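You operate a simulated robot arm through the tools that you are given. There is no shell and no other tool. Be economical: measure what you need, move in short steps, check, and stop when the job is done.

You run a simulated robot arm. Do the job below in one go: nothing can be reset, and whatever is moved stays where it is left.

JOB
Take the pan from the top of the short load and leave it on the shelf under the low bench. Put the grey check cell from the top of the film bench on top of the blue lens. Put the seal labelled "65" from the top of the tall load in the green bin there and the seal that says "26" on top of the orange lens. Fetch the cup and stand it on the top of the short load. Put the wiping pad on the top of the tall load away in the narrow tray. Do these in any order. Set down upright: check cell, seal, cup.

It is judged by the outcome, as a careful person would: the job done as asked, and still so three seconds after it is handed in. It fails if anything else is knocked over, pushed out of place, dropped, spilled or broken. A push-on lid holds only when it is set on centred and level and pressed home; a screw cap is set on level and turned clockwise until tight.

ROBOT AND FRAMES
A 6-joint arm with a two-finger parallel gripper on a trunk, on a base that drives. Base frame: it is fixed to the floor where the robot stands at the start and does not move with it; the origin is under the middle of the robot, x ahead of it, y to its left, z up. Units: mm, degrees, N and s.
Its first joint turns from -166.0 to 166.0 degrees. Places, roughly: blue lens (7x7x6 cm) [200, -1700, 800]; check cell [500, -1500, 750]; cup (6x6x8 cm) [-1800, -500, 600]; green bin (15x20x9 cm) [-1600, -200, 600]; narrow tray (13x36 cm) [-7820, 960, 620]; orange lens (7x7x6 cm) [-1500, -500, 600]; pan (8x16x5 cm) [700, 100, 700]; seal [-1750, -500, 750]; shelf under the low bench [-1900, 2800, 200]; top of the short load [600, 200, 700]; wiping pad (6x6x5 cm) [-1800, -100, 600]. Payload 3.91 kg.
The tool frame sits at the grasp point between the pads (the TCP): z along the fingers, y along the line on which they close. The tips reach 30 mm beyond it. Largest opening 110 mm; finger width 20, thickness 10; the body of the gripper, 48 by 112 mm, starts 55 mm behind the TCP.
Orientation is told as [roll, pitch, yaw] about the base's x, y, z axes, in that order, counted from this pose: with the fingers straight down and closing along the base's y, the tool's x points along the base's -x, its y along +y and its z along -z.

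CONTROLS
- The arm moves only by the tool servo_tool. Its argument "rows" is a list of rows, each an object (a shift or turn left out is 0, a gripper value left out holds the last) with "turn": the turn, a rotation vector about the base's x, y, z in units of 60 degrees (1.0 is 60 degrees), a list of three; "dp": the shift along the base's x, y, z in units of 100 mm (1.0 is 100 mm), a list of three; "gripper": the finger opening in mm, from 0 to 110. In form: [{"turn": [wx, wy, wz], "dp": [dx, dy, dz], "gripper": gripper}, ...]. A call has 1 to 12 rows; each row is the pose to reach, as a shift and turn from the pose commanded when the call began. A call with a number of a shift or a turn outside -1 to 1 is refused whole. Each row takes 0.2 s and may step no farther than 50 mm and 8.6 degrees from the row before; otherwise, or with a gripper value out of range, the whole call is refused. A pose out of reach is approached as far as the arm can. The call stops where the force on the tool passes 40 N (or 10 N more than at its start, if that is more) or the arm is blocked; 0.2 s more then pass. Each finger travels about 108 mm/s and halts on what it meets, pressing with about 31 N; the grip force reading is that of the motor and also rises with nothing between the fingers. The clock runs only during rows and for 0.2 s after the last one: add rows that repeat a pose to give the fingers time. The reply holds the time, the measured pose of the TCP, the force on the tool along the base axes, the opening and the grip force, in the units named above and with some noise, with the torque about the TCP (base axes, N m) and any sound that the robot's microphone picked up, and new pictures: "pictures" is both (left out), scene, wrist or none.
- Cameras (640 x 400 px; columns grow to the right, rows downward): "scene" is now at [276.4, -601.9, 1179.4]; the picture's right is [0.00, -0.17, 0.99], its down [-0.53, 0.83, 0.14] and it looks along [-0.85, -0.53, -0.09] (base axes); focal length 214 px, centre (320, 200). "wrist" rides on the gripper at [72, 17, -103] in the tool frame; the picture's right is [-0.23, 0.97, 0.00], its down [-0.76, -0.18, -0.62] and it looks along [-0.61, -0.14, 0.78] (tool axes); focal length 222 px, centre (320, 200). There is no depth. A picture from a camera that has moved, and an enlarged one, comes with that camera's place and axes in the base frame and with its lens.
- drive_base(legs): drives the robot by 1 to 6 legs, each [ahead, left, turn to the left] in mm, mm and degrees, along the robot's own axes; the way and the turn of a leg run together, so that a leg with both is an arc; at most 1500 mm and 180 degrees a leg. The arm and the cameras ride along, it lands a little off, and it stops where it bumps. It gives what a move gives, and a new picture of the scene camera.
- pan_tilt(pan, tilt): turns the head with the scene camera to pan (to the left, within 80 degrees either way) and tilt (down, from -29 to 69), counted from straight ahead of the robot. It gives what a move gives, and a new picture of the scene camera.
- enlarge(camera, box): a new picture of the part [left, top, right, bottom] of that camera's present view, enlarged. No time passes.
- hand_in(): hands the job in; it is judged then, once.

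Work in short steps. Places have to be worked out from the pictures, the camera data and where the tool is seen: move nearer, look again, correct. Check each grasp and each placing, and mend what went wrong. You have 186 turns and 260 pictures in all, those below and enlarged ones among them. Open the gripper and draw the arm clear of the work before you hand the job in, unless the task says otherwise; then end with one line.

The tools are called after "Call:" as name(argument=value, ...) on one line, values as JSON. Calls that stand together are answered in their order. servo_tool: Moves the arm, as the interface text tells. Its arguments: {"type":"object","properties":{"rows":{"type":"array"},"pictures":{"type":"string","enum":["both","scene","wrist","none"]}},"required":["rows"]} The other tools are called the same way: drive_base (legs) drives the base; pan_tilt (pan, tilt) turns the head that bears the scene camera; enlarge (camera, box) takes an enlarged picture of a part of a camera's view; hand_in () hands the job in.

At the start:

```text
time: 0.0
tcp_pos: [252.9, -536.3, 1059.5]
tcp_rot: [-0.1, 0.0, 0.0]
force: [0.7, 0.1, 0.3]
torque: [-0.03, 0.0, -0.01]
opening: 110.0
grip_force: 0.1
robot x, y, heading: [-2.1, -2.5, 0.1]
head pan, tilt: [-80.2, 57.8]
```

scene: 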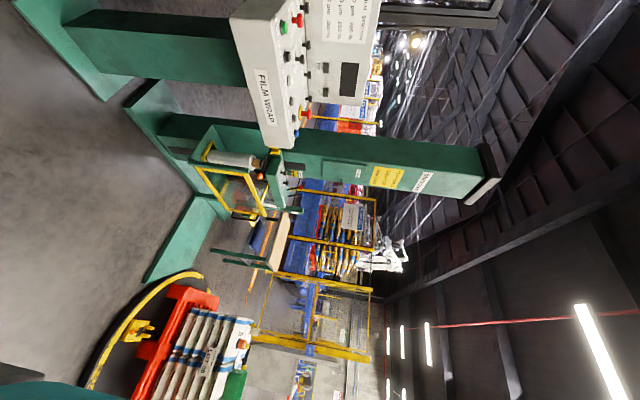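
wrist: 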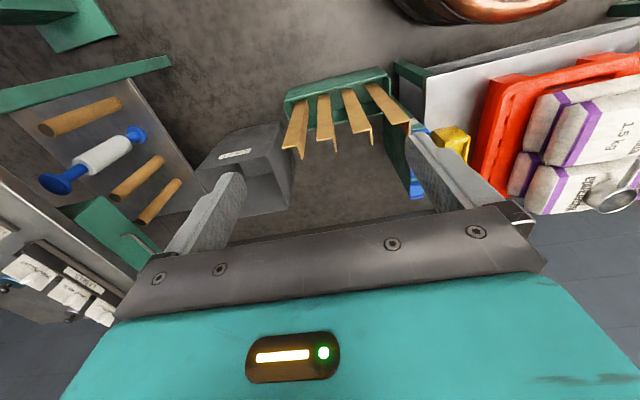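

The scene view is rolled sideways, so I turn the head to learn how the camera responds.

Call:
pan_tilt(pan=0, tilt=30)

```text
time: 1.5
tcp_pos: [253.5, -535.8, 1059.1]
tcp_rot: [0.0, 0.1, 0.0]
force: [-0.8, 0.3, -0.1]
torque: [-0.02, -0.04, -0.03]
opening: 110.1
grip_force: 0.0
robot x, y, heading: [0.6, 0.7, 0.1]
head pan, tilt: [0.0, 30.0]
camera scene: at [315.8, -533.8, 1100.7], right [0.0, -1.0, 0.0], down [-0.87, 0.0, 0.5], along [-0.5, 0.0, -0.87], focal length 214 px, centre (320, 200)
```

scene: 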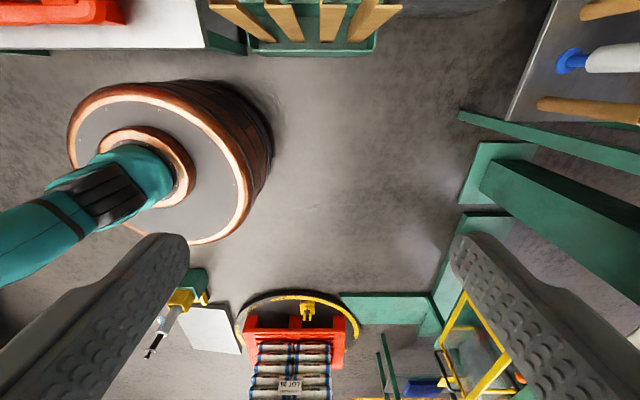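

The scene camera also rides on the hand: pan 0, tilt 0 looks along the tool. I turn it toward the short load at [600,200,700].

Call:
pan_tilt(pan=60, tilt=-25)

Call:
enlarge(camera="wrist", box=[480, 50, 640, 230])

```text
time: 2.8
tcp_pos: [253.7, -534.7, 1059.0]
tcp_rot: [0.0, 0.0, 0.0]
force: [0.4, -0.4, -0.1]
torque: [0.0, -0.01, -0.01]
opening: 109.9
grip_force: 0.1
robot x, y, heading: [0.0, 2.9, -0.1]
head pan, tilt: [60.0, -25.0]
camera scene: at [399.9, -472.3, 1155.5], right [0.0, -0.5, -0.87], down [-0.91, 0.37, -0.21], along [0.42, 0.78, -0.45], focal length 214 px, centre (320, 200)
```

scene: 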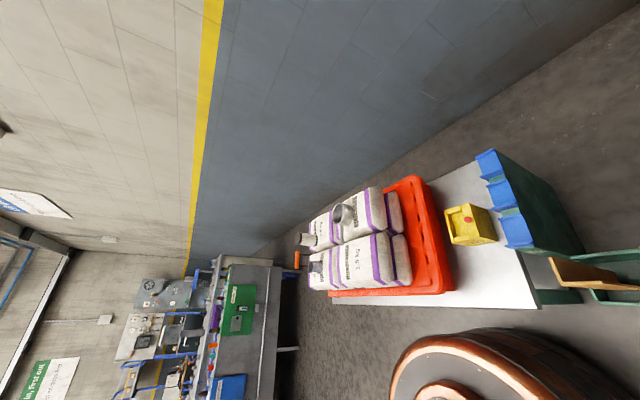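

```text
2.22 times, centred on (560, 140) of wrist
camera zoom: at [181.4, -519.2, 1162.2], right [0.23, 0.97, 0.0], down [0.76, -0.18, 0.62], along [0.61, -0.14, -0.78], focal length 494 px, centre (-213, 333)
```

zoom: 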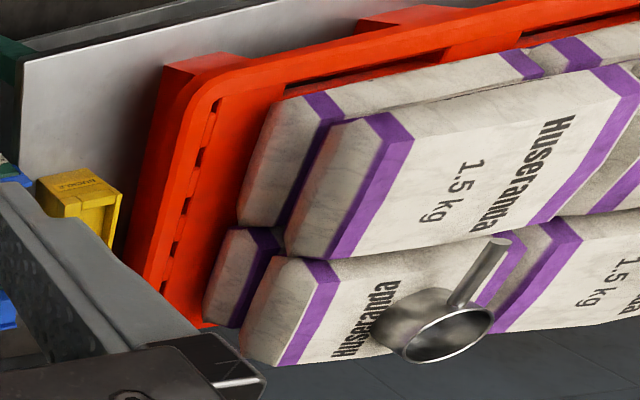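

The short load shows sacks on a red pallet with the pan and some other things on top; I enlarge it.

Call:
enlarge(camera="scene", box=[280, 170, 472, 310])

```text
2.86 times, centred on (376, 240) of scene
camera zoom: at [399.9, -472.3, 1155.5], right [0.0, -0.5, -0.87], down [-0.91, 0.37, -0.21], along [0.42, 0.78, -0.45], focal length 613 px, centre (160, 86)
```

zoom: 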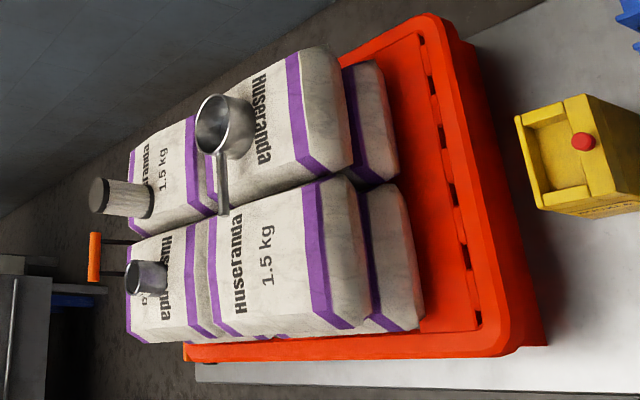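

On top are the pan (bowl near [695,150,700], handle pointing -x), a capped jar and a small can. Now I look toward the film bench side.

Call:
pan_tilt(pan=-65, tilt=-10)

```text
time: 4.9
tcp_pos: [253.4, -536.4, 1059.6]
tcp_rot: [0.0, 0.1, 0.0]
force: [0.0, 0.3, -0.3]
torque: [0.01, 0.0, 0.03]
opening: 109.9
grip_force: 0.1
robot x, y, heading: [-0.8, 1.0, -0.0]
head pan, tilt: [-65.0, -10.0]
camera scene: at [379.5, -610.1, 1155.4], right [0.0, -0.42, 0.91], down [-0.98, -0.16, -0.07], along [0.17, -0.89, -0.42], focal length 214 px, centre (320, 200)
```

scene: 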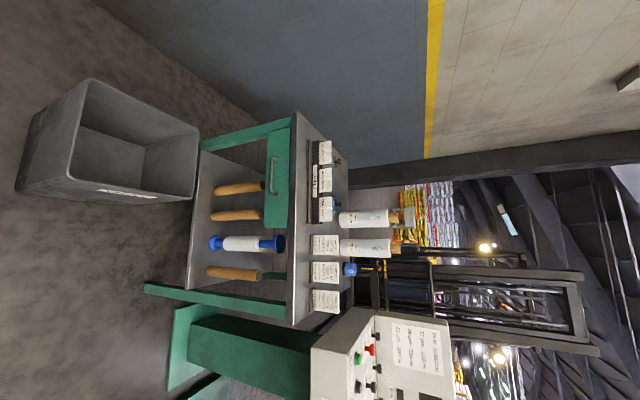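

Call:
enlarge(camera="scene", box=[270, 110, 430, 330])

```text
1.82 times, centred on (350, 220) of scene
camera zoom: at [379.5, -610.1, 1155.4], right [0.0, -0.42, 0.91], down [-0.98, -0.16, -0.07], along [0.17, -0.89, -0.42], focal length 390 px, centre (266, 164)
```

zoom: 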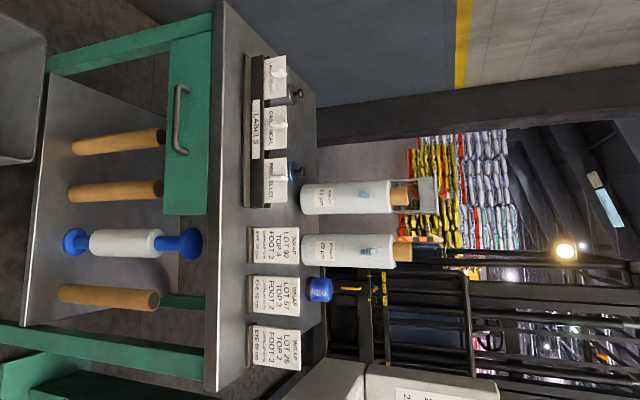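

The blue lens sits at about [215,-1730,800] behind the cards. I drive sideways toward the film bench, keeping clear of the wood-handle box at x>430.

Call:
drive_base(legs=[[50, -400, 0], [0, -350, 0]])

```text
time: 9.3
tcp_pos: [311.5, -1286.9, 1059.9]
tcp_rot: [0.0, 0.0, 0.3]
force: [-0.5, -0.6, -1.0]
torque: [-0.01, 0.0, 0.0]
opening: 110.2
grip_force: 0.1
robot x, y, heading: [55.2, -751.8, 0.5]
head pan, tilt: [-65.0, -10.0]
camera scene: at [437.7, -1361.2, 1155.5], right [0.0, -0.42, 0.91], down [-0.98, -0.16, -0.07], along [0.18, -0.89, -0.42], focal length 214 px, centre (320, 200)
```

scene: 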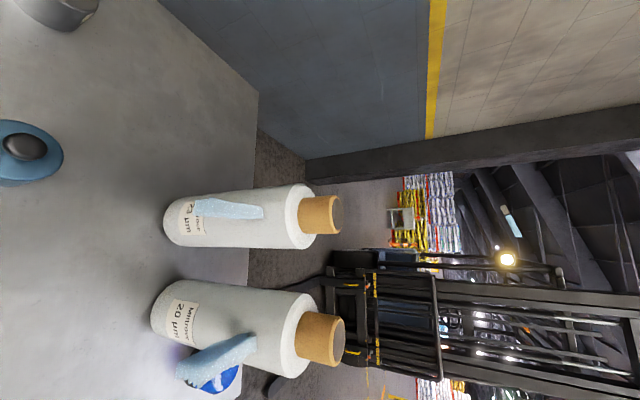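

Too near to see the bench objects that way; I tilt the view more downward.

Call:
pan_tilt(pan=-25, tilt=-15)

```text
time: 10.3
tcp_pos: [311.1, -1286.9, 1060.2]
tcp_rot: [-0.1, -0.1, 0.2]
force: [0.4, 0.2, 0.5]
torque: [0.01, 0.0, 0.01]
opening: 110.1
grip_force: 0.1
robot x, y, heading: [55.5, -749.5, 0.4]
head pan, tilt: [-25.0, -15.0]
camera scene: at [444.6, -1318.9, 1118.2], right [0.0, -0.91, 0.42], down [-0.97, -0.11, -0.23], along [0.26, -0.41, -0.88], focal length 214 px, centre (320, 200)
```

scene: 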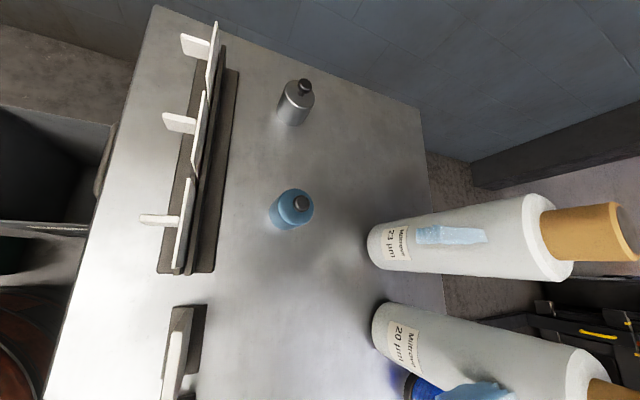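

The grey cell with the black knob is at roughly [718,-1423,750]. I shift the base slightly so both it and the blue lens are within reach.

Call:
drive_base(legs=[[70, -55, 0]])

Call:
pan_tilt(pan=0, tilt=-10)

```text
time: 11.3
tcp_pos: [357.0, -1314.7, 1058.4]
tcp_rot: [0.1, 0.1, 1.7]
force: [-0.3, -0.1, 0.1]
torque: [-0.01, -0.02, 0.0]
opening: 110.1
grip_force: 0.2
robot x, y, heading: [88.1, -787.7, 1.6]
head pan, tilt: [-25.0, -15.0]
stopped in leg 1: the robot was blocked; the commanded pose is now the measured one
camera scene: at [491.2, -1343.0, 1117.3], right [0.03, -0.91, 0.42], down [-0.96, -0.14, -0.23], along [0.27, -0.4, -0.88], focal length 214 px, centre (320, 200)
```

scene: 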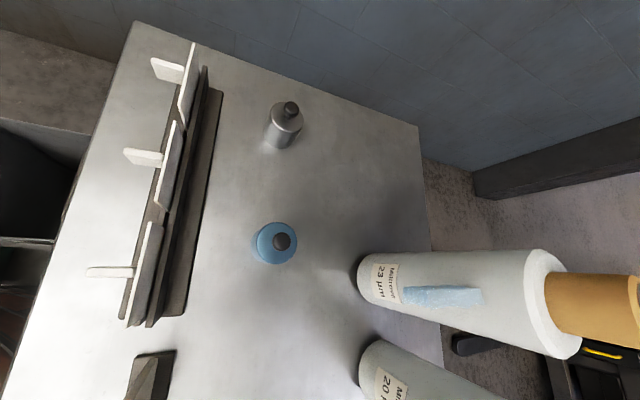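

```text
time: 12.2
tcp_pos: [356.7, -1315.4, 1058.9]
tcp_rot: [0.1, -0.1, 1.8]
force: [0.3, -0.1, -0.1]
torque: [0.02, 0.0, -0.01]
opening: 109.8
grip_force: 0.0
robot x, y, heading: [86.3, -785.8, 1.7]
head pan, tilt: [0.0, -10.0]
camera scene: at [483.1, -1309.2, 1105.9], right [0.03, -1.0, 0.0], down [-0.98, -0.03, -0.17], along [0.17, 0.01, -0.98], focal length 214 px, centre (320, 200)
```

scene: 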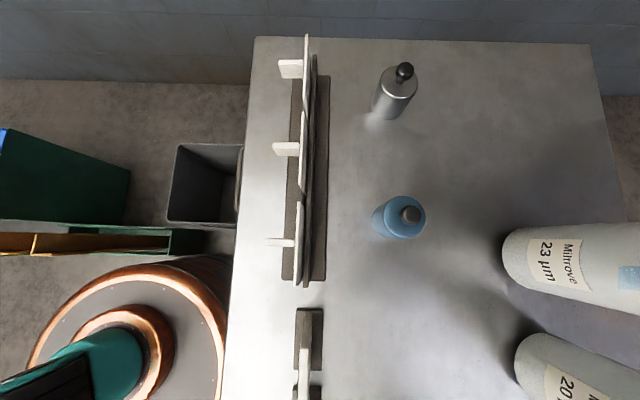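

The cell stands near [680,-1410] and the label holder is about 80 mm in front of it. I move the tool over in three legs, then look.

Call:
servo_tool(rows=[{"dp": [0.45, -0.15, 0], "gripper": 80}, {"dp": [0.9, -0.3, 0]}], pictures="none")

Call:
servo_tool(rows=[{"dp": [0.45, -0.15, -0.1]}, {"dp": [0.9, -0.3, -0.2]}], pictures="none")

Call:
servo_tool(rows=[{"dp": [0.4, -0.15, -0.2]}, {"dp": [0.8, -0.3, -0.4]}, {"dp": [0.8, -0.3, -0.4]}], pictures="both")

```text
time: 12.8
tcp_pos: [447.7, -1343.7, 1058.7]
tcp_rot: [0.0, 0.0, 1.5]
force: [-0.6, 0.9, 1.7]
torque: [-0.03, -0.05, -0.05]
opening: 80.0
grip_force: 0.1
robot x, y, heading: [90.9, -788.5, 1.3]
head pan, tilt: [0.0, -10.0]
```

```text
time: 13.4
tcp_pos: [538.5, -1375.7, 1038.0]
tcp_rot: [-0.1, 0.0, 1.7]
force: [0.0, 0.8, 1.4]
torque: [-0.02, -0.08, 0.0]
opening: 80.1
grip_force: 0.1
robot x, y, heading: [85.8, -784.9, 1.8]
head pan, tilt: [0.0, -10.0]
```

```text
time: 14.2
tcp_pos: [615.8, -1403.6, 995.1]
tcp_rot: [0.1, 0.0, 1.7]
force: [0.5, -0.7, 0.5]
torque: [0.01, 0.01, -0.01]
opening: 80.1
grip_force: 0.0
robot x, y, heading: [87.0, -784.9, 1.8]
head pan, tilt: [0.0, -10.0]
camera scene: at [742.4, -1398.0, 1043.3], right [0.03, -1.0, 0.0], down [-0.98, -0.03, -0.17], along [0.17, 0.01, -0.98], focal length 214 px, centre (320, 200)
camera wrist: at [543.9, -1389.3, 1098.8], right [0.2, 0.98, 0.0], down [0.77, -0.16, 0.62], along [0.61, -0.12, -0.78], focal length 222 px, centre (320, 200)
```

scene: 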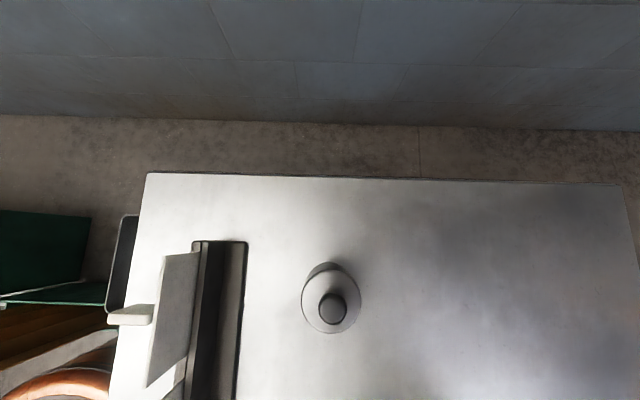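
wrist: 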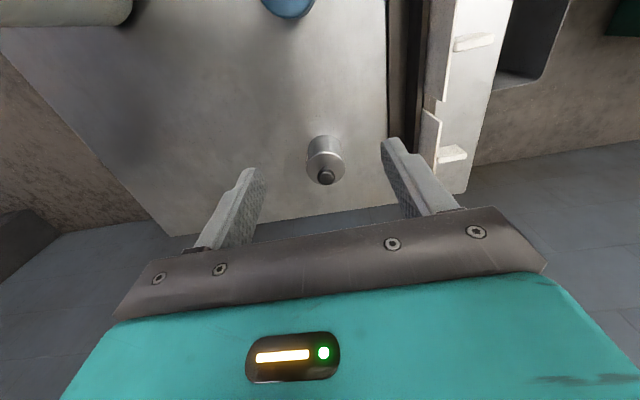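

Triangulating, the cell is at about [683,-1408], base z≈765, knob top ≈872. I move over it and descend partway with wider fingers to check.

Call:
servo_tool(rows=[{"dp": [0.34, -0.02, 0], "gripper": 100}, {"dp": [0.67, -0.03, 0]}, {"dp": [0.67, -0.03, -0.4]}, {"dp": [0.67, -0.03, -0.75]}, {"dp": [0.67, -0.03, -0.75]}], pictures="wrist")

Call:
pan_tilt(pan=0, tilt=45)

```text
time: 15.4
tcp_pos: [685.5, -1407.5, 922.2]
tcp_rot: [0.1, 0.0, 1.7]
force: [0.3, 0.1, -0.2]
torque: [0.0, -0.02, 0.05]
opening: 100.0
grip_force: 0.0
robot x, y, heading: [87.0, -784.1, 1.6]
head pan, tilt: [0.0, -10.0]
camera wrist: at [612.7, -1393.6, 1025.0], right [0.2, 0.98, 0.0], down [0.77, -0.16, 0.62], along [0.61, -0.12, -0.78], focal length 222 px, centre (320, 200)
```

wrist: 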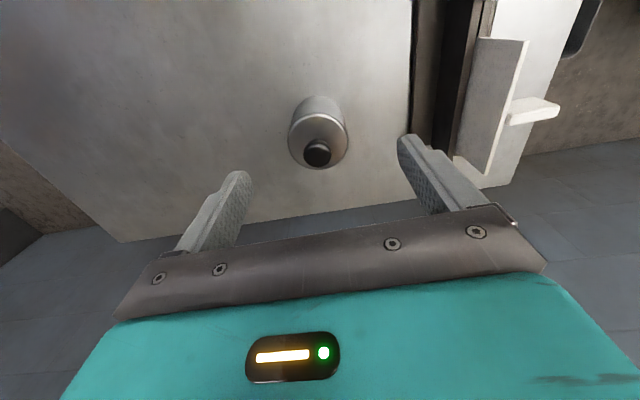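

```text
time: 16.7
tcp_pos: [684.7, -1407.0, 923.0]
tcp_rot: [0.1, 0.2, 1.7]
force: [-0.7, 0.0, -0.3]
torque: [0.0, 0.02, 0.05]
opening: 99.8
grip_force: 0.1
robot x, y, heading: [88.5, -787.9, 1.9]
head pan, tilt: [0.0, 45.0]
camera scene: at [724.9, -1404.7, 972.7], right [0.03, -1.0, 0.0], down [-0.71, -0.02, 0.71], along [-0.71, -0.02, -0.71], focal length 214 px, centre (320, 200)
```

scene: 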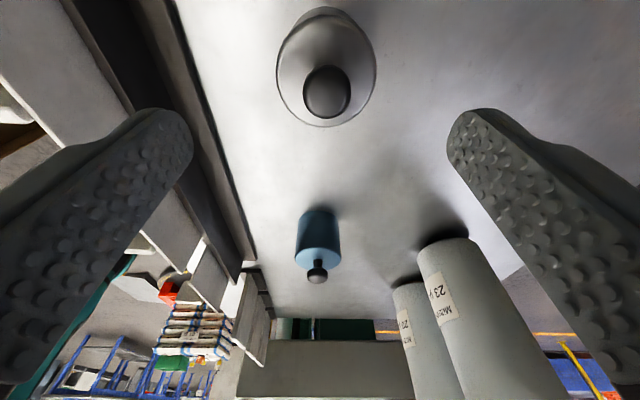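

The cell is centred between the fingers within a few mm. I descend to z≈828 and close.

Call:
servo_tool(rows=[{"dp": [0.04, -0.02, -0.4]}, {"dp": [0.04, -0.02, -0.8]}, {"dp": [0.04, -0.02, -0.95]}, {"dp": [0.04, -0.02, -0.95], "gripper": 30}, {"dp": [0.04, -0.02, -0.95]}, {"dp": [0.04, -0.02, -0.95]}, {"dp": [0.04, -0.02, -0.95]}], pictures="both")

```text
time: 17.6
tcp_pos: [687.6, -1407.9, 830.6]
tcp_rot: [-0.1, -0.1, 1.7]
force: [1.2, -0.9, 5.7]
torque: [-0.03, -0.07, -0.02]
opening: 50.9
grip_force: 20.7
robot x, y, heading: [86.3, -785.9, 1.7]
head pan, tilt: [0.0, 45.0]
stopped in row 4: the force on the tool passed its limit at 96 N (the readings are from after the stop); the commanded pose is now the measured one
camera scene: at [727.9, -1405.4, 880.4], right [0.03, -1.0, 0.0], down [-0.71, -0.02, 0.71], along [-0.71, -0.02, -0.71], focal length 214 px, centre (320, 200)
camera wrist: at [615.4, -1394.1, 932.5], right [0.2, 0.98, 0.0], down [0.77, -0.15, 0.63], along [0.61, -0.12, -0.78], focal length 222 px, centre (320, 200)
```

scene: 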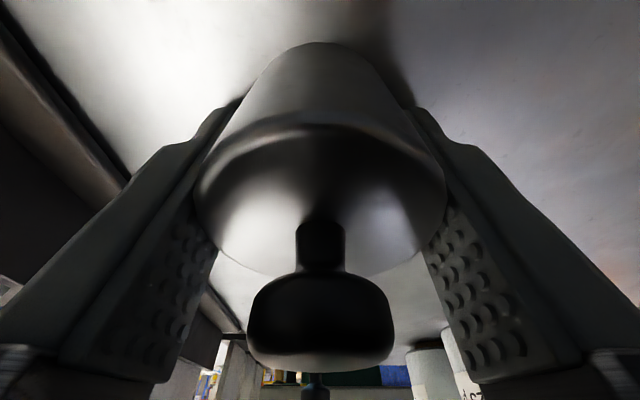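
wrist: 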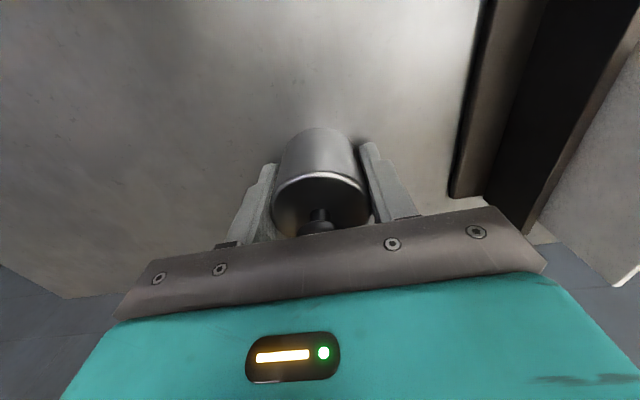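

Gripped at 51 mm. I lift 100 mm in small steps and check.

Call:
servo_tool(rows=[{"gripper": 30}, {"dp": [0, 0, 0.1]}, {"dp": [0, 0, 0.5]}, {"dp": [0, 0, 1.0]}, {"dp": [0, 0, 1.0]}], pictures="wrist")

Call:
pan_tilt(pan=-40, tilt=40)

```text
time: 18.8
tcp_pos: [688.1, -1407.0, 929.3]
tcp_rot: [0.0, -0.1, 1.7]
force: [-0.9, -0.1, 0.4]
torque: [0.02, 0.01, -0.01]
opening: 30.0
grip_force: 0.1
robot x, y, heading: [88.6, -784.0, 1.9]
head pan, tilt: [0.0, 45.0]
camera wrist: at [614.4, -1393.1, 1031.6], right [0.2, 0.98, 0.0], down [0.77, -0.15, 0.62], along [0.61, -0.12, -0.78], focal length 222 px, centre (320, 200)
```

wrist: 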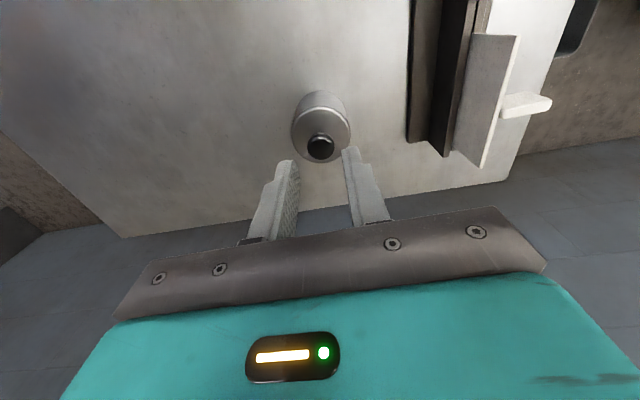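

```text
time: 19.9
tcp_pos: [686.6, -1407.3, 929.1]
tcp_rot: [-0.1, -0.2, 1.7]
force: [-0.7, -0.7, 0.5]
torque: [0.01, -0.02, -0.01]
opening: 30.0
grip_force: 0.0
robot x, y, heading: [86.9, -789.5, 1.6]
head pan, tilt: [-40.0, 40.0]
camera scene: at [735.7, -1458.6, 995.3], right [0.02, -0.77, 0.64], down [-0.78, 0.39, 0.49], along [-0.63, -0.51, -0.59], focal length 214 px, centre (320, 200)
```

scene: 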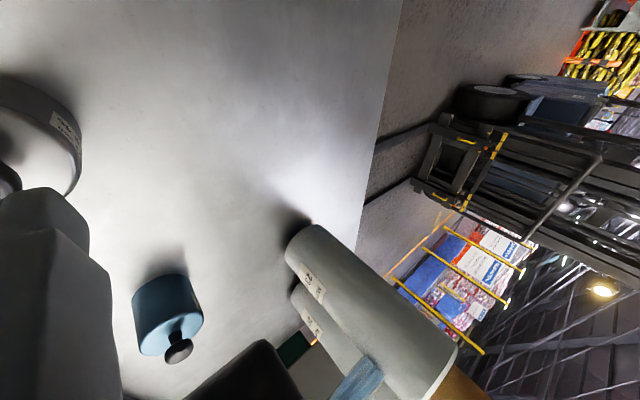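

It slipped out but stands unharmed in place. I retry: reopen, descend to z≈824, and close fully with a longer wait.

Call:
servo_tool(rows=[{"gripper": 80}, {"gripper": 80}, {"gripper": 80, "dp": [0, 0, -0.4]}, {"dp": [0, 0, -0.8]}, {"dp": [0, 0, -1.0]}, {"dp": [0, 0, -1.0]}], pictures="none")

Call:
servo_tool(rows=[{"dp": [0, 0, -0.05], "gripper": 60}, {"dp": [0, 0, -0.05], "gripper": 54}, {"dp": [0, 0, -0.05], "gripper": 51}, {"dp": [0, 0, -0.05], "gripper": 48}, {"dp": [0, 0, -0.05], "gripper": 40}, {"dp": [0, 0, -0.05], "gripper": 20}, {"dp": [0, 0, -0.05], "gripper": 0}, {"dp": [0, 0, -0.05], "gripper": 0}, {"dp": [0, 0, -0.05], "gripper": 0}], pictures="none")

```text
time: 21.3
tcp_pos: [688.1, -1409.2, 830.8]
tcp_rot: [0.0, -0.1, 1.7]
force: [0.8, 0.5, 1.5]
torque: [0.03, -0.01, -0.02]
opening: 79.9
grip_force: 0.1
robot x, y, heading: [90.3, -784.6, 1.6]
head pan, tilt: [-40.0, 40.0]
```

```text
time: 21.8
tcp_pos: [688.5, -1409.3, 830.2]
tcp_rot: [-0.3, -0.4, 1.8]
force: [-1.0, 3.1, 9.6]
torque: [0.44, 0.13, 0.03]
opening: 55.8
grip_force: 1.4
robot x, y, heading: [88.1, -784.9, 1.6]
head pan, tilt: [-40.0, 40.0]
stopped in row 2: the force on the tool passed its limit at 42 N (the readings are from after the stop); the commanded pose is now the measured one
```

The tool was blocked going down, so the knob is touching the palm. I raise 8 mm and grip there.

Call:
servo_tool(rows=[{"dp": [0, 0, 0.08]}, {"dp": [0, 0, 0.08], "gripper": 50}, {"dp": [0, 0, 0.08], "gripper": 45}, {"dp": [0, 0, 0.08], "gripper": 30}, {"dp": [0, 0, 0.08], "gripper": 0}, {"dp": [0, 0, 0.08], "gripper": 0}, {"dp": [0, 0, 0.08], "gripper": 0}], pictures="scene")

```text
time: 23.4
tcp_pos: [687.8, -1409.3, 837.1]
tcp_rot: [-0.1, -0.5, 1.6]
force: [-0.4, -0.9, 0.4]
torque: [0.0, 0.02, 0.02]
opening: 50.4
grip_force: 30.8
robot x, y, heading: [87.6, -789.0, 2.0]
head pan, tilt: [-40.0, 40.0]
camera scene: at [736.5, -1459.4, 904.1], right [0.02, -0.76, 0.65], down [-0.78, 0.39, 0.49], along [-0.62, -0.51, -0.59], focal length 214 px, centre (320, 200)
```

scene: 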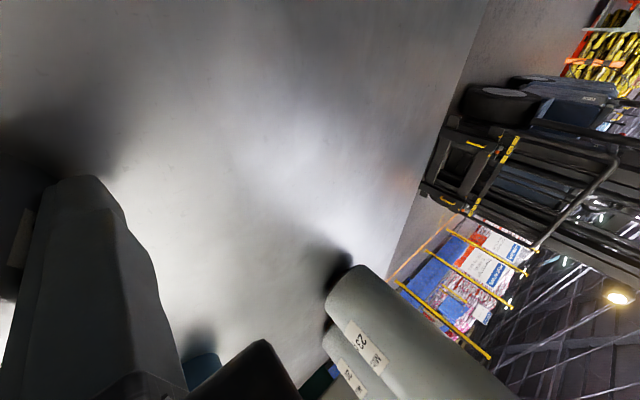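

Firm grip now (30.8 N at 50.4 mm). I lift slowly.

Call:
servo_tool(rows=[{"dp": [0, 0, 0.03]}, {"dp": [0, 0, 0.06]}, {"dp": [0, 0, 0.1]}, {"dp": [0, 0, 0.2]}, {"dp": [0, 0, 0.35]}, {"dp": [0, 0, 0.5]}, {"dp": [0, 0, 0.7]}, {"dp": [0, 0, 0.9]}, {"dp": [0, 0, 1.0]}, {"dp": [0, 0, 1.0]}], pictures="wrist")

Call:
pan_tilt(pan=-30, tilt=55)

```text
time: 25.6
tcp_pos: [689.9, -1408.3, 937.0]
tcp_rot: [-0.3, -0.3, 1.7]
force: [-0.2, -0.1, -1.6]
torque: [-0.02, -0.01, 0.01]
opening: 50.6
grip_force: 30.9
robot x, y, heading: [88.7, -787.3, 1.6]
head pan, tilt: [-40.0, 40.0]
camera wrist: at [616.8, -1393.2, 1038.3], right [0.2, 0.98, 0.0], down [0.76, -0.15, 0.63], along [0.61, -0.13, -0.78], focal length 222 px, centre (320, 200)
```

wrist: 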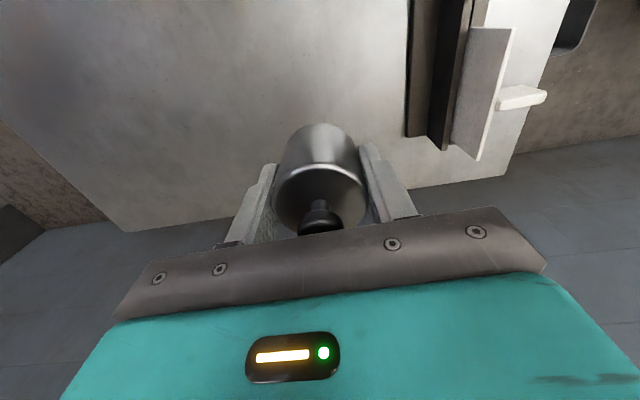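

```text
time: 26.3
tcp_pos: [689.4, -1408.1, 936.2]
tcp_rot: [-0.2, -0.3, 1.8]
force: [-0.8, -0.1, -1.6]
torque: [-0.03, -0.01, 0.03]
opening: 50.6
grip_force: 31.6
robot x, y, heading: [90.9, -783.4, 1.7]
head pan, tilt: [-30.0, 55.0]
camera scene: at [717.1, -1440.9, 1005.2], right [0.02, -0.86, 0.5], down [-0.59, 0.39, 0.7], along [-0.81, -0.31, -0.5], focal length 214 px, centre (320, 200)
```

scene: 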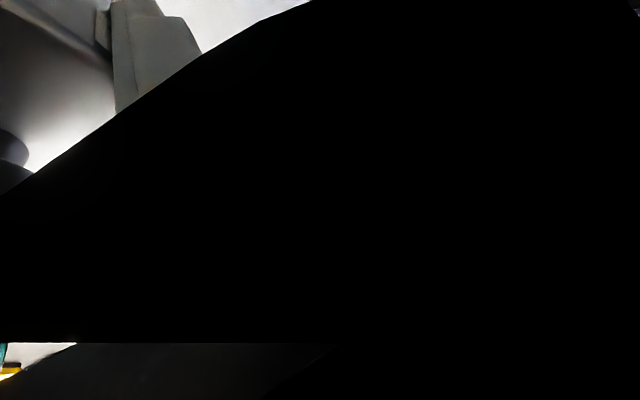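

The cell is held (about 0.16 kg). I raise it and carry it along y≈-1400 toward the lens, in front of the film rolls.

Call:
servo_tool(rows=[{"dp": [0, 0, 0.4]}, {"dp": [-0.3, 0, 0.75]}, {"dp": [-0.65, 0, 0.9]}, {"dp": [-1.0, 0, 0.9]}], pictures="none")

Call:
servo_tool(rows=[{"dp": [-0.33, 0, 0]}, {"dp": [-0.67, 0, 0]}, {"dp": [-1.0, 0, 0]}], pictures="none")

Call:
servo_tool(rows=[{"dp": [-0.33, 0, 0]}, {"dp": [-0.67, 0, 0]}, {"dp": [-1.0, 0, 0]}], pictures="none")

Call:
servo_tool(rows=[{"dp": [-0.33, 0, 0]}, {"dp": [-0.67, 0, 0]}, {"dp": [-1.0, 0, 0]}, {"dp": [-1.0, 0, 0]}], pictures="wrist")

Call:
pan_tilt(pan=-35, tilt=20)

```text
time: 27.3
tcp_pos: [590.7, -1408.0, 1024.4]
tcp_rot: [-0.1, -0.2, 1.9]
force: [0.1, 0.3, -2.4]
torque: [0.02, 0.03, 0.0]
opening: 50.6
grip_force: 30.8
robot x, y, heading: [88.7, -785.1, 1.8]
head pan, tilt: [-30.0, 55.0]
```

```text
time: 28.1
tcp_pos: [489.9, -1409.5, 1026.7]
tcp_rot: [-0.2, -0.2, 1.8]
force: [-0.5, -0.2, -2.7]
torque: [0.02, 0.03, -0.02]
opening: 50.5
grip_force: 30.8
robot x, y, heading: [86.9, -783.7, 1.7]
head pan, tilt: [-30.0, 55.0]
```

```text
time: 28.9
tcp_pos: [388.6, -1409.8, 1026.8]
tcp_rot: [-0.1, -0.4, 1.8]
force: [-0.4, -0.3, -3.3]
torque: [0.0, 0.02, 0.01]
opening: 50.4
grip_force: 31.3
robot x, y, heading: [87.8, -786.0, 1.5]
head pan, tilt: [-30.0, 55.0]
```

```text
time: 29.9
tcp_pos: [287.9, -1410.9, 1027.5]
tcp_rot: [-0.1, -0.4, 1.7]
force: [-0.6, -0.2, -1.6]
torque: [-0.03, -0.01, 0.02]
opening: 50.4
grip_force: 30.6
robot x, y, heading: [92.4, -784.7, 1.9]
head pan, tilt: [-30.0, 55.0]
camera wrist: at [215.6, -1394.5, 1128.5], right [0.2, 0.98, 0.0], down [0.76, -0.15, 0.63], along [0.62, -0.13, -0.78], focal length 222 px, centre (320, 200)
```

wrist: 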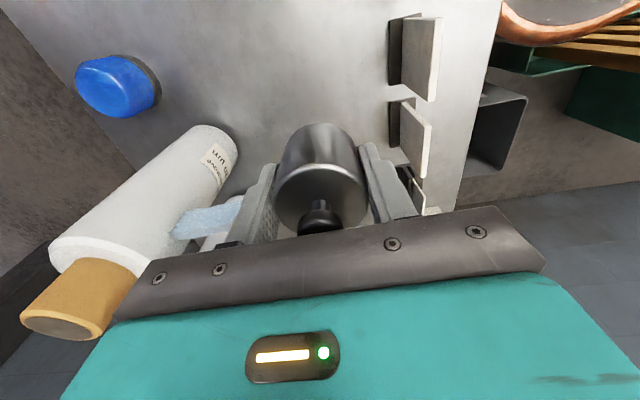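

```text
time: 30.9
tcp_pos: [289.3, -1409.1, 1026.1]
tcp_rot: [-0.2, -0.3, 1.7]
force: [-0.1, 0.5, -1.9]
torque: [-0.04, -0.02, 0.04]
opening: 50.6
grip_force: 30.5
robot x, y, heading: [85.9, -788.9, 1.5]
head pan, tilt: [-35.0, 20.0]
camera scene: at [368.6, -1458.1, 1082.1], right [0.02, -0.82, 0.58], down [-0.95, 0.17, 0.28], along [-0.32, -0.55, -0.77], focal length 214 px, centre (320, 200)
```

scene: 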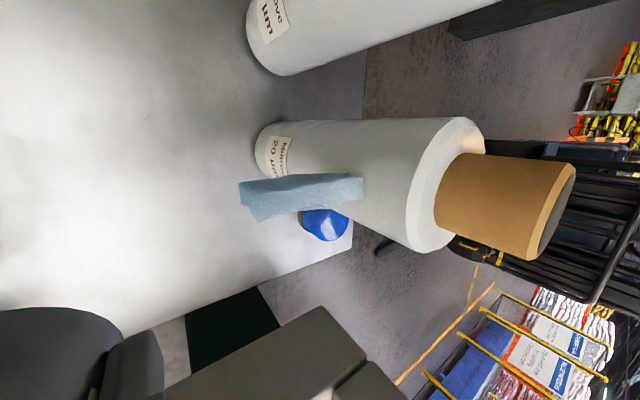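

The blue lens triangulates to [232,-1638,~830]. I enlarge both views to see its shape and top.

Call:
enlarge(camera="wrist", box=[60, 30, 180, 140])

Call:
enlarge(camera="scene", box=[230, 150, 380, 270])

```text
3.64 times, centred on (120, 85) of wrist
camera zoom: at [215.8, -1394.5, 1128.4], right [0.2, 0.98, 0.0], down [0.76, -0.15, 0.63], along [0.61, -0.13, -0.78], focal length 808 px, centre (1047, 618)
```

zoom: 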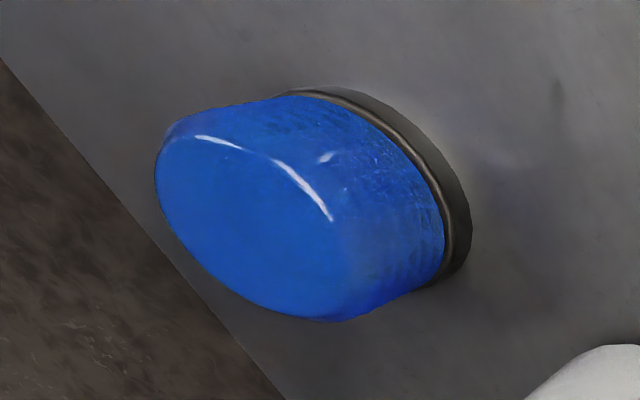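

```text
3.33 times, centred on (305, 210) of scene
camera zoom: at [368.6, -1458.1, 1082.1], right [0.02, -0.82, 0.58], down [-0.95, 0.17, 0.28], along [-0.32, -0.55, -0.77], focal length 715 px, centre (370, 167)
```

zoom: 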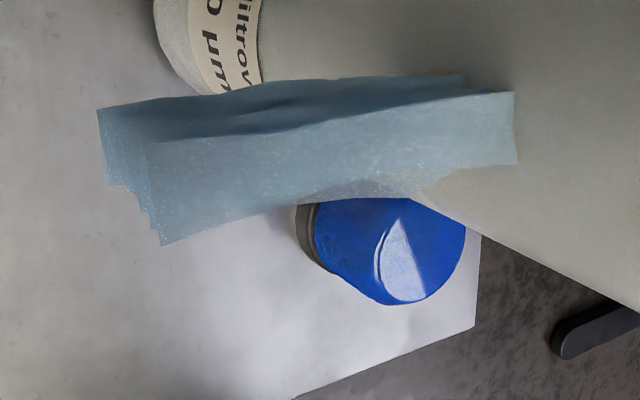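

The lens top is flat, centred about [227,-1679], z≈822, with the film flap and roll edge at x≥305. I move to x≈222, then over toward the lens at height.

Call:
servo_tool(rows=[{"dp": [-0.34, 0, 0]}, {"dp": [-0.67, 0, 0]}, {"dp": [-0.67, -0.33, 0]}, {"dp": [-0.67, -0.66, 0]}, {"dp": [-0.67, -1.0, 0]}], pictures="none")

Call:
servo_tool(rows=[{"dp": [0, -0.33, 0]}, {"dp": [0, -0.66, 0]}, {"dp": [0, -1.0, 0]}, {"dp": [0, -1.0, 0]}], pictures="wrist")

Call:
pan_tilt(pan=0, tilt=30)

```text
time: 32.1
tcp_pos: [220.9, -1510.1, 1029.2]
tcp_rot: [-0.3, -0.3, 1.7]
force: [-0.6, 0.7, -0.6]
torque: [-0.04, 0.01, 0.02]
opening: 50.7
grip_force: 30.9
robot x, y, heading: [83.2, -782.7, 2.1]
head pan, tilt: [-35.0, 20.0]
```

```text
time: 33.1
tcp_pos: [221.2, -1609.9, 1026.1]
tcp_rot: [-0.2, -0.3, 1.7]
force: [0.3, 0.2, -1.8]
torque: [-0.01, -0.01, -0.02]
opening: 50.5
grip_force: 31.0
robot x, y, heading: [90.2, -786.7, 1.4]
head pan, tilt: [-35.0, 20.0]
camera wrist: at [148.5, -1594.5, 1128.3], right [0.2, 0.98, 0.0], down [0.76, -0.15, 0.63], along [0.61, -0.13, -0.78], focal length 222 px, centre (320, 200)
```

wrist: 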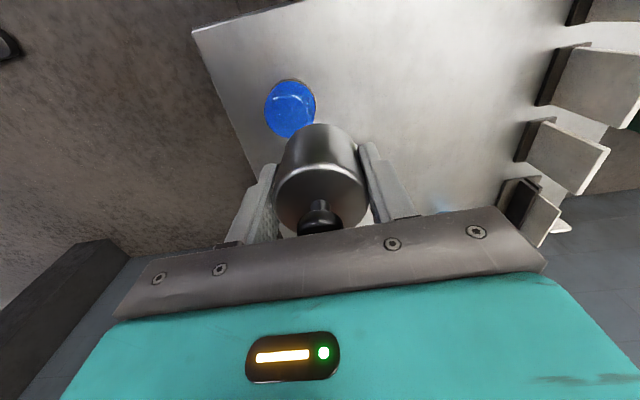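

```text
time: 34.2
tcp_pos: [223.1, -1608.8, 1027.1]
tcp_rot: [-0.2, -0.3, 1.6]
force: [0.1, 0.4, -2.1]
torque: [0.01, -0.03, 0.04]
opening: 50.6
grip_force: 31.4
robot x, y, heading: [90.8, -785.2, 1.8]
head pan, tilt: [0.0, 30.0]
camera scene: at [283.8, -1605.1, 1067.7], right [0.03, -1.0, 0.0], down [-0.87, -0.02, 0.5], along [-0.49, -0.02, -0.87], focal length 214 px, centre (320, 200)
```

scene: 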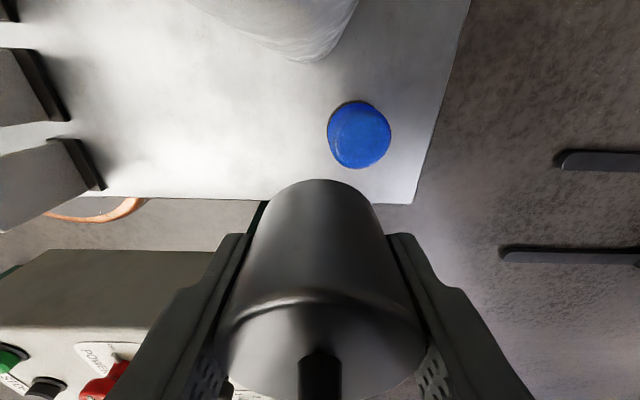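

Both views agree the lens is at [229,-1655]. I move over it, descend to leave ~35 mm, and look again.

Call:
servo_tool(rows=[{"dp": [0.07, -0.22, 0]}, {"dp": [0.07, -0.45, 0]}, {"dp": [0.07, -0.45, -0.4]}, {"dp": [0.07, -0.45, -0.8]}, {"dp": [0.07, -0.45, -0.95]}, {"dp": [0.07, -0.45, -0.95]}], pictures="both")

```text
time: 35.6
tcp_pos: [229.6, -1653.0, 932.6]
tcp_rot: [-0.2, -0.3, 1.7]
force: [-0.5, -1.0, -2.1]
torque: [0.1, -0.03, -0.09]
opening: 50.5
grip_force: 30.5
robot x, y, heading: [87.8, -787.1, 1.7]
head pan, tilt: [0.0, 30.0]
camera scene: at [291.8, -1648.8, 973.7], right [0.03, -1.0, 0.0], down [-0.87, -0.02, 0.5], along [-0.5, -0.02, -0.87], focal length 214 px, centre (320, 200)
camera wrist: at [156.5, -1638.0, 1034.4], right [0.2, 0.98, 0.0], down [0.76, -0.15, 0.63], along [0.61, -0.13, -0.78], focal length 222 px, centre (320, 200)
```

scene: 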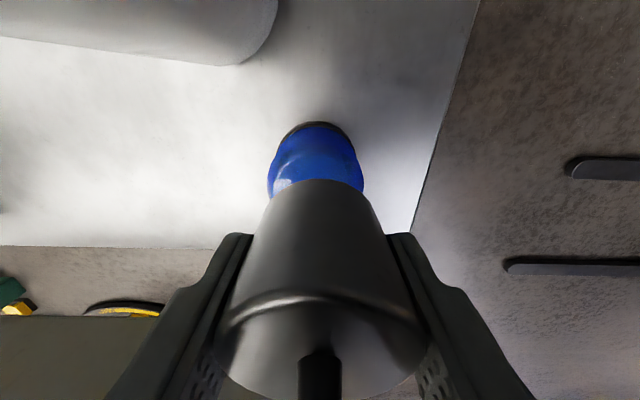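
wrist: 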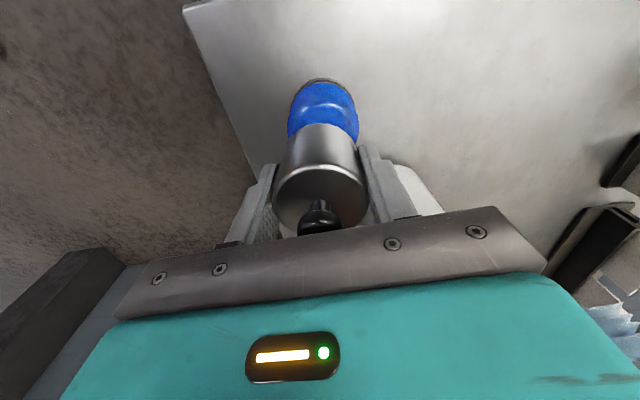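

The lens lies about 4 mm toward +y of the cell axis; I correct and lower gently until contact.

Call:
servo_tool(rows=[{"dp": [0, 0.04, -0.1]}, {"dp": [0, 0.04, -0.2]}, {"dp": [0, 0.04, -0.27]}, {"dp": [0, 0.04, -0.3]}, {"dp": [0, 0.04, -0.32]}, {"dp": [0, 0.04, -0.34]}, {"dp": [0, 0.04, -0.34]}], pictures="both")

```text
time: 37.2
tcp_pos: [229.4, -1650.0, 897.4]
tcp_rot: [-0.3, -0.3, 1.7]
force: [0.9, -1.4, -0.7]
torque: [0.14, -0.14, -0.09]
opening: 50.4
grip_force: 30.7
robot x, y, heading: [92.4, -786.5, 1.9]
head pan, tilt: [0.0, 30.0]
camera scene: at [291.2, -1645.6, 939.4], right [0.03, -1.0, 0.0], down [-0.87, -0.02, 0.5], along [-0.5, -0.02, -0.87], focal length 214 px, centre (320, 200)
camera wrist: at [155.9, -1634.9, 1000.2], right [0.2, 0.98, 0.0], down [0.76, -0.15, 0.63], along [0.61, -0.13, -0.78], focal length 222 px, centre (320, 200)
```

scene: 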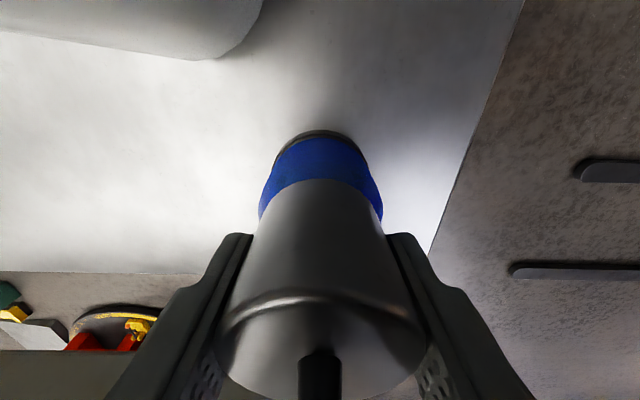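
wrist: 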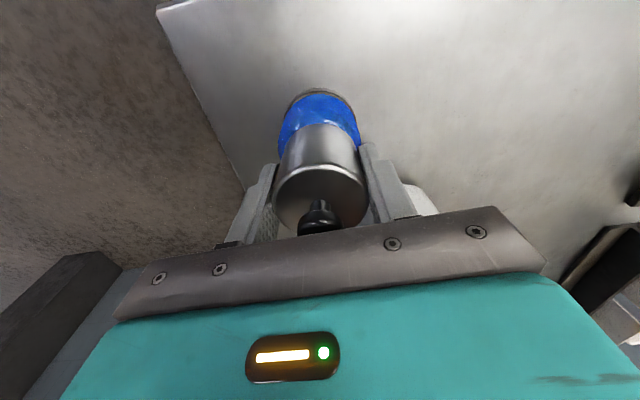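

Centred laterally. I continue down in 1–2 mm steps watching the force.

Call:
servo_tool(rows=[{"dp": [0, 0, -0.02]}, {"dp": [0, 0, -0.03]}, {"dp": [0, 0, -0.04]}, {"dp": [0, 0, -0.04]}], pictures="none")

Call:
servo_tool(rows=[{"dp": [0, 0, -0.02]}, {"dp": [0, 0, -0.03]}, {"dp": [0, 0, -0.04]}, {"dp": [0, 0, -0.04]}], pictures="scene")

```text
time: 38.2
tcp_pos: [229.1, -1650.5, 896.5]
tcp_rot: [-0.2, -0.2, 1.7]
force: [0.1, -5.5, 14.0]
torque: [0.08, -0.06, -0.11]
opening: 50.5
grip_force: 31.0
robot x, y, heading: [88.5, -788.3, 1.7]
head pan, tilt: [0.0, 30.0]
```

```text
time: 39.2
tcp_pos: [228.2, -1646.9, 890.1]
tcp_rot: [-0.3, -0.3, 1.8]
force: [0.6, -1.6, 30.7]
torque: [0.19, -0.19, -0.11]
opening: 50.7
grip_force: 30.8
robot x, y, heading: [85.9, -784.2, 1.9]
head pan, tilt: [0.0, 30.0]
camera scene: at [291.0, -1643.8, 932.1], right [0.03, -1.0, 0.01], down [-0.87, -0.02, 0.5], along [-0.49, -0.02, -0.87], focal length 214 px, centre (320, 200)
```

scene: 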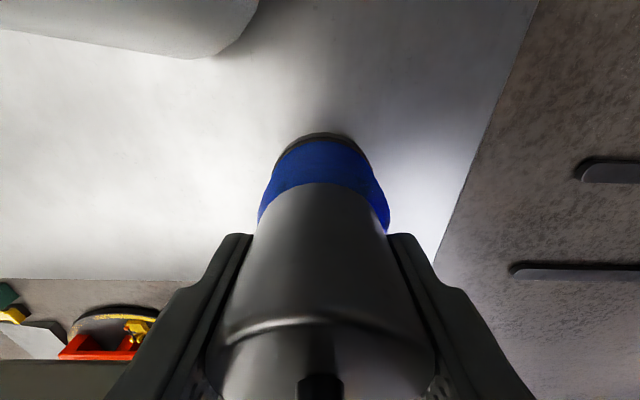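

Firm contact (30 N). I ease off 2 mm and open slowly.

Call:
servo_tool(rows=[{"dp": [0, 0, 0.02]}, {"dp": [0, 0, 0.03]}, {"dp": [0, 0, 0.03], "gripper": 52}, {"dp": [0, 0, 0.03], "gripper": 56}, {"dp": [0, 0, 0.03], "gripper": 70}, {"dp": [0, 0, 0.03], "gripper": 80}], pictures="scene")

```text
time: 40.6
tcp_pos: [228.1, -1650.2, 891.8]
tcp_rot: [-0.2, -0.4, 1.6]
force: [-0.4, -0.9, -0.2]
torque: [0.04, 0.04, -0.06]
opening: 79.8
grip_force: 0.1
robot x, y, heading: [88.4, -782.5, 1.7]
head pan, tilt: [0.0, 30.0]
camera scene: at [290.9, -1645.9, 934.0], right [0.03, -1.0, 0.0], down [-0.87, -0.02, 0.5], along [-0.5, -0.02, -0.87], focal length 214 px, centre (320, 200)
```

scene: 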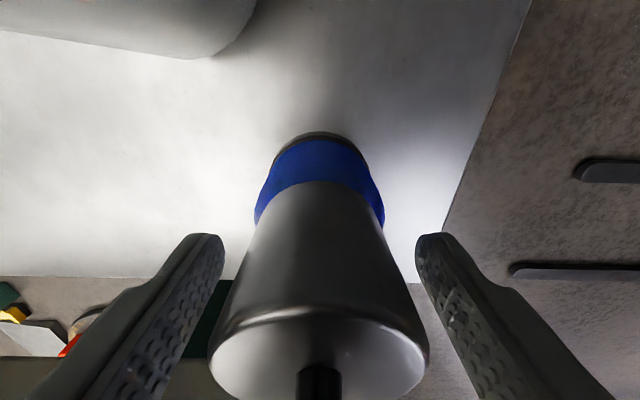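

It stands on the lens. I rise straight up and verify.

Call:
servo_tool(rows=[{"dp": [0, 0, 0.3]}, {"dp": [0, 0, 0.65]}, {"dp": [0, 0, 1.0]}], pictures="none")

Call:
servo_tool(rows=[{"dp": [0, 0.3, 0.2]}, {"dp": [0, 0.65, 0.4]}, {"dp": [0, 1.0, 0.6]}, {"dp": [0, 1.0, 0.6]}], pictures="wrist")

Call:
pan_tilt(pan=-35, tilt=20)

```text
time: 41.4
tcp_pos: [226.2, -1649.6, 992.5]
tcp_rot: [-0.2, -0.3, 1.7]
force: [-0.2, -0.5, 0.4]
torque: [0.09, -0.15, -0.02]
opening: 80.0
grip_force: 0.1
robot x, y, heading: [87.5, -786.7, 1.5]
head pan, tilt: [0.0, 30.0]
```

```text
time: 42.4
tcp_pos: [228.0, -1550.5, 1051.8]
tcp_rot: [-0.2, -0.3, 1.6]
force: [0.8, -0.3, -0.2]
torque: [0.0, 0.01, 0.01]
opening: 80.1
grip_force: 0.0
robot x, y, heading: [90.3, -785.5, 1.7]
head pan, tilt: [0.0, 30.0]
camera wrist: at [155.1, -1535.8, 1154.8], right [0.2, 0.98, 0.0], down [0.76, -0.15, 0.63], along [0.61, -0.13, -0.78], focal length 222 px, centre (320, 200)
```

wrist: 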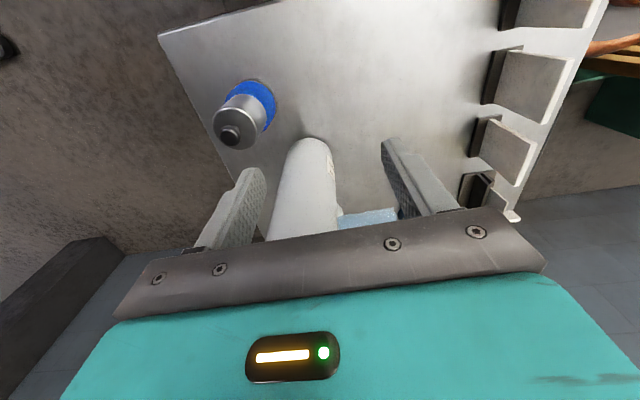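

```text
time: 43.4
tcp_pos: [228.1, -1551.2, 1051.7]
tcp_rot: [-0.2, -0.4, 1.7]
force: [-1.2, -0.3, 0.1]
torque: [0.0, 0.02, 0.0]
opening: 79.9
grip_force: 0.2
robot x, y, heading: [88.7, -782.5, 1.8]
head pan, tilt: [-35.0, 20.0]
camera scene: at [307.8, -1599.5, 1108.2], right [0.02, -0.82, 0.58], down [-0.95, 0.17, 0.27], along [-0.32, -0.55, -0.77], focal length 214 px, centre (320, 200)
```

scene: 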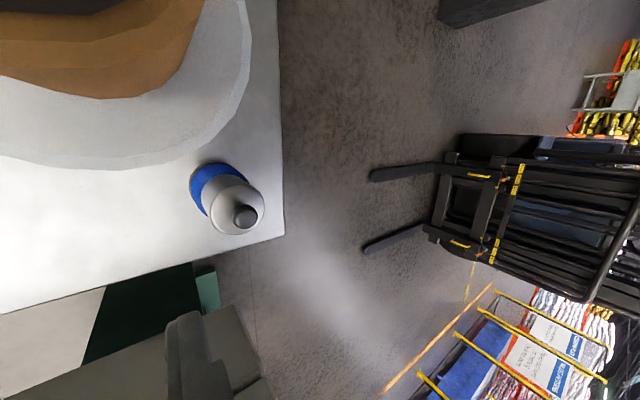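

The check cell stands on the blue lens. Now I drive back to the origin and turn left ~92° so the arm swings over the short load.

Call:
drive_base(legs=[[-60, 400, 0], [-30, 385, 0], [0, 0, 90]])

Call:
pan_tilt(pan=0, tilt=10)

```text
time: 51.7
tcp_pos: [738.1, 125.8, 1052.3]
tcp_rot: [-0.2, -0.2, 91.8]
force: [0.1, -0.7, 0.5]
torque: [0.01, -0.02, 0.02]
opening: 80.1
grip_force: 0.1
robot x, y, heading: [-28.2, -13.4, 91.6]
head pan, tilt: [-35.0, 20.0]
camera scene: at [788.7, 206.3, 1108.3], right [0.82, 0.02, 0.58], down [-0.17, -0.95, 0.27], along [0.55, -0.32, -0.77], focal length 214 px, centre (320, 200)
```

scene: 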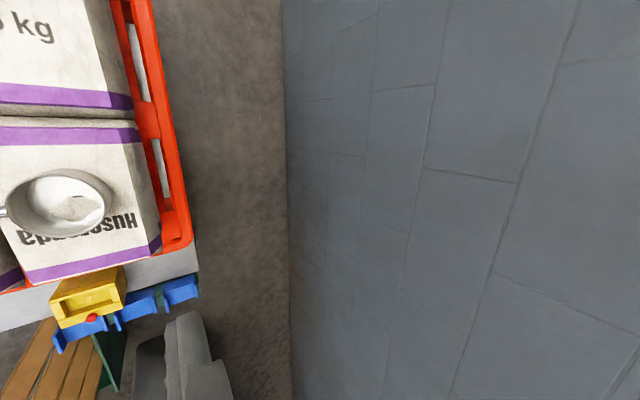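

```text
time: 52.7
tcp_pos: [736.9, 125.2, 1051.9]
tcp_rot: [-0.3, -0.2, 91.8]
force: [0.5, 0.2, -0.5]
torque: [-0.02, 0.0, 0.01]
opening: 80.1
grip_force: 0.0
robot x, y, heading: [-25.5, -15.2, 91.5]
head pan, tilt: [0.0, 10.0]
camera scene: at [734.9, 221.0, 1091.5], right [1.0, 0.03, 0.0], down [0.03, -0.99, 0.17], along [0.01, -0.17, -0.99], focal length 214 px, centre (320, 200)
```

scene: 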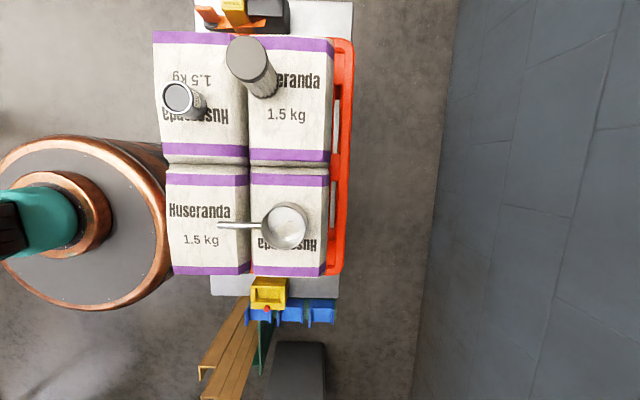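

Clear top view: bowl near [685,110], handle toward -x. I take a wrist view to triangulate its height.

Call:
enlarge(camera="wrist", box=[0, 0, 640, 400])

```text
1.00 times, centred on (320, 200) of wrist (not enlarged: the box is as wide or as high as the picture)
camera zoom: at [722.4, 51.4, 1154.6], right [-0.98, 0.2, 0.0], down [0.15, 0.76, 0.63], along [0.13, 0.62, -0.78], focal length 222 px, centre (320, 200)
```

zoom: 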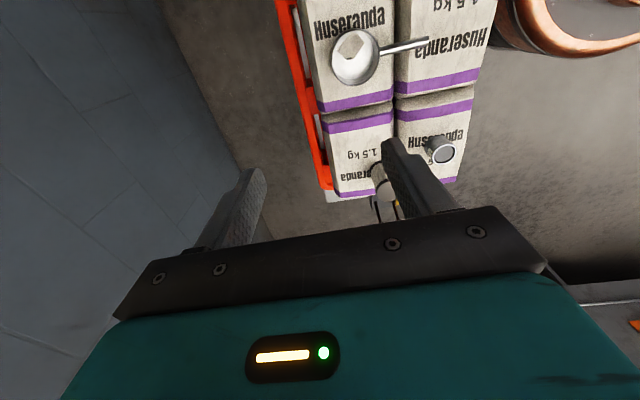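

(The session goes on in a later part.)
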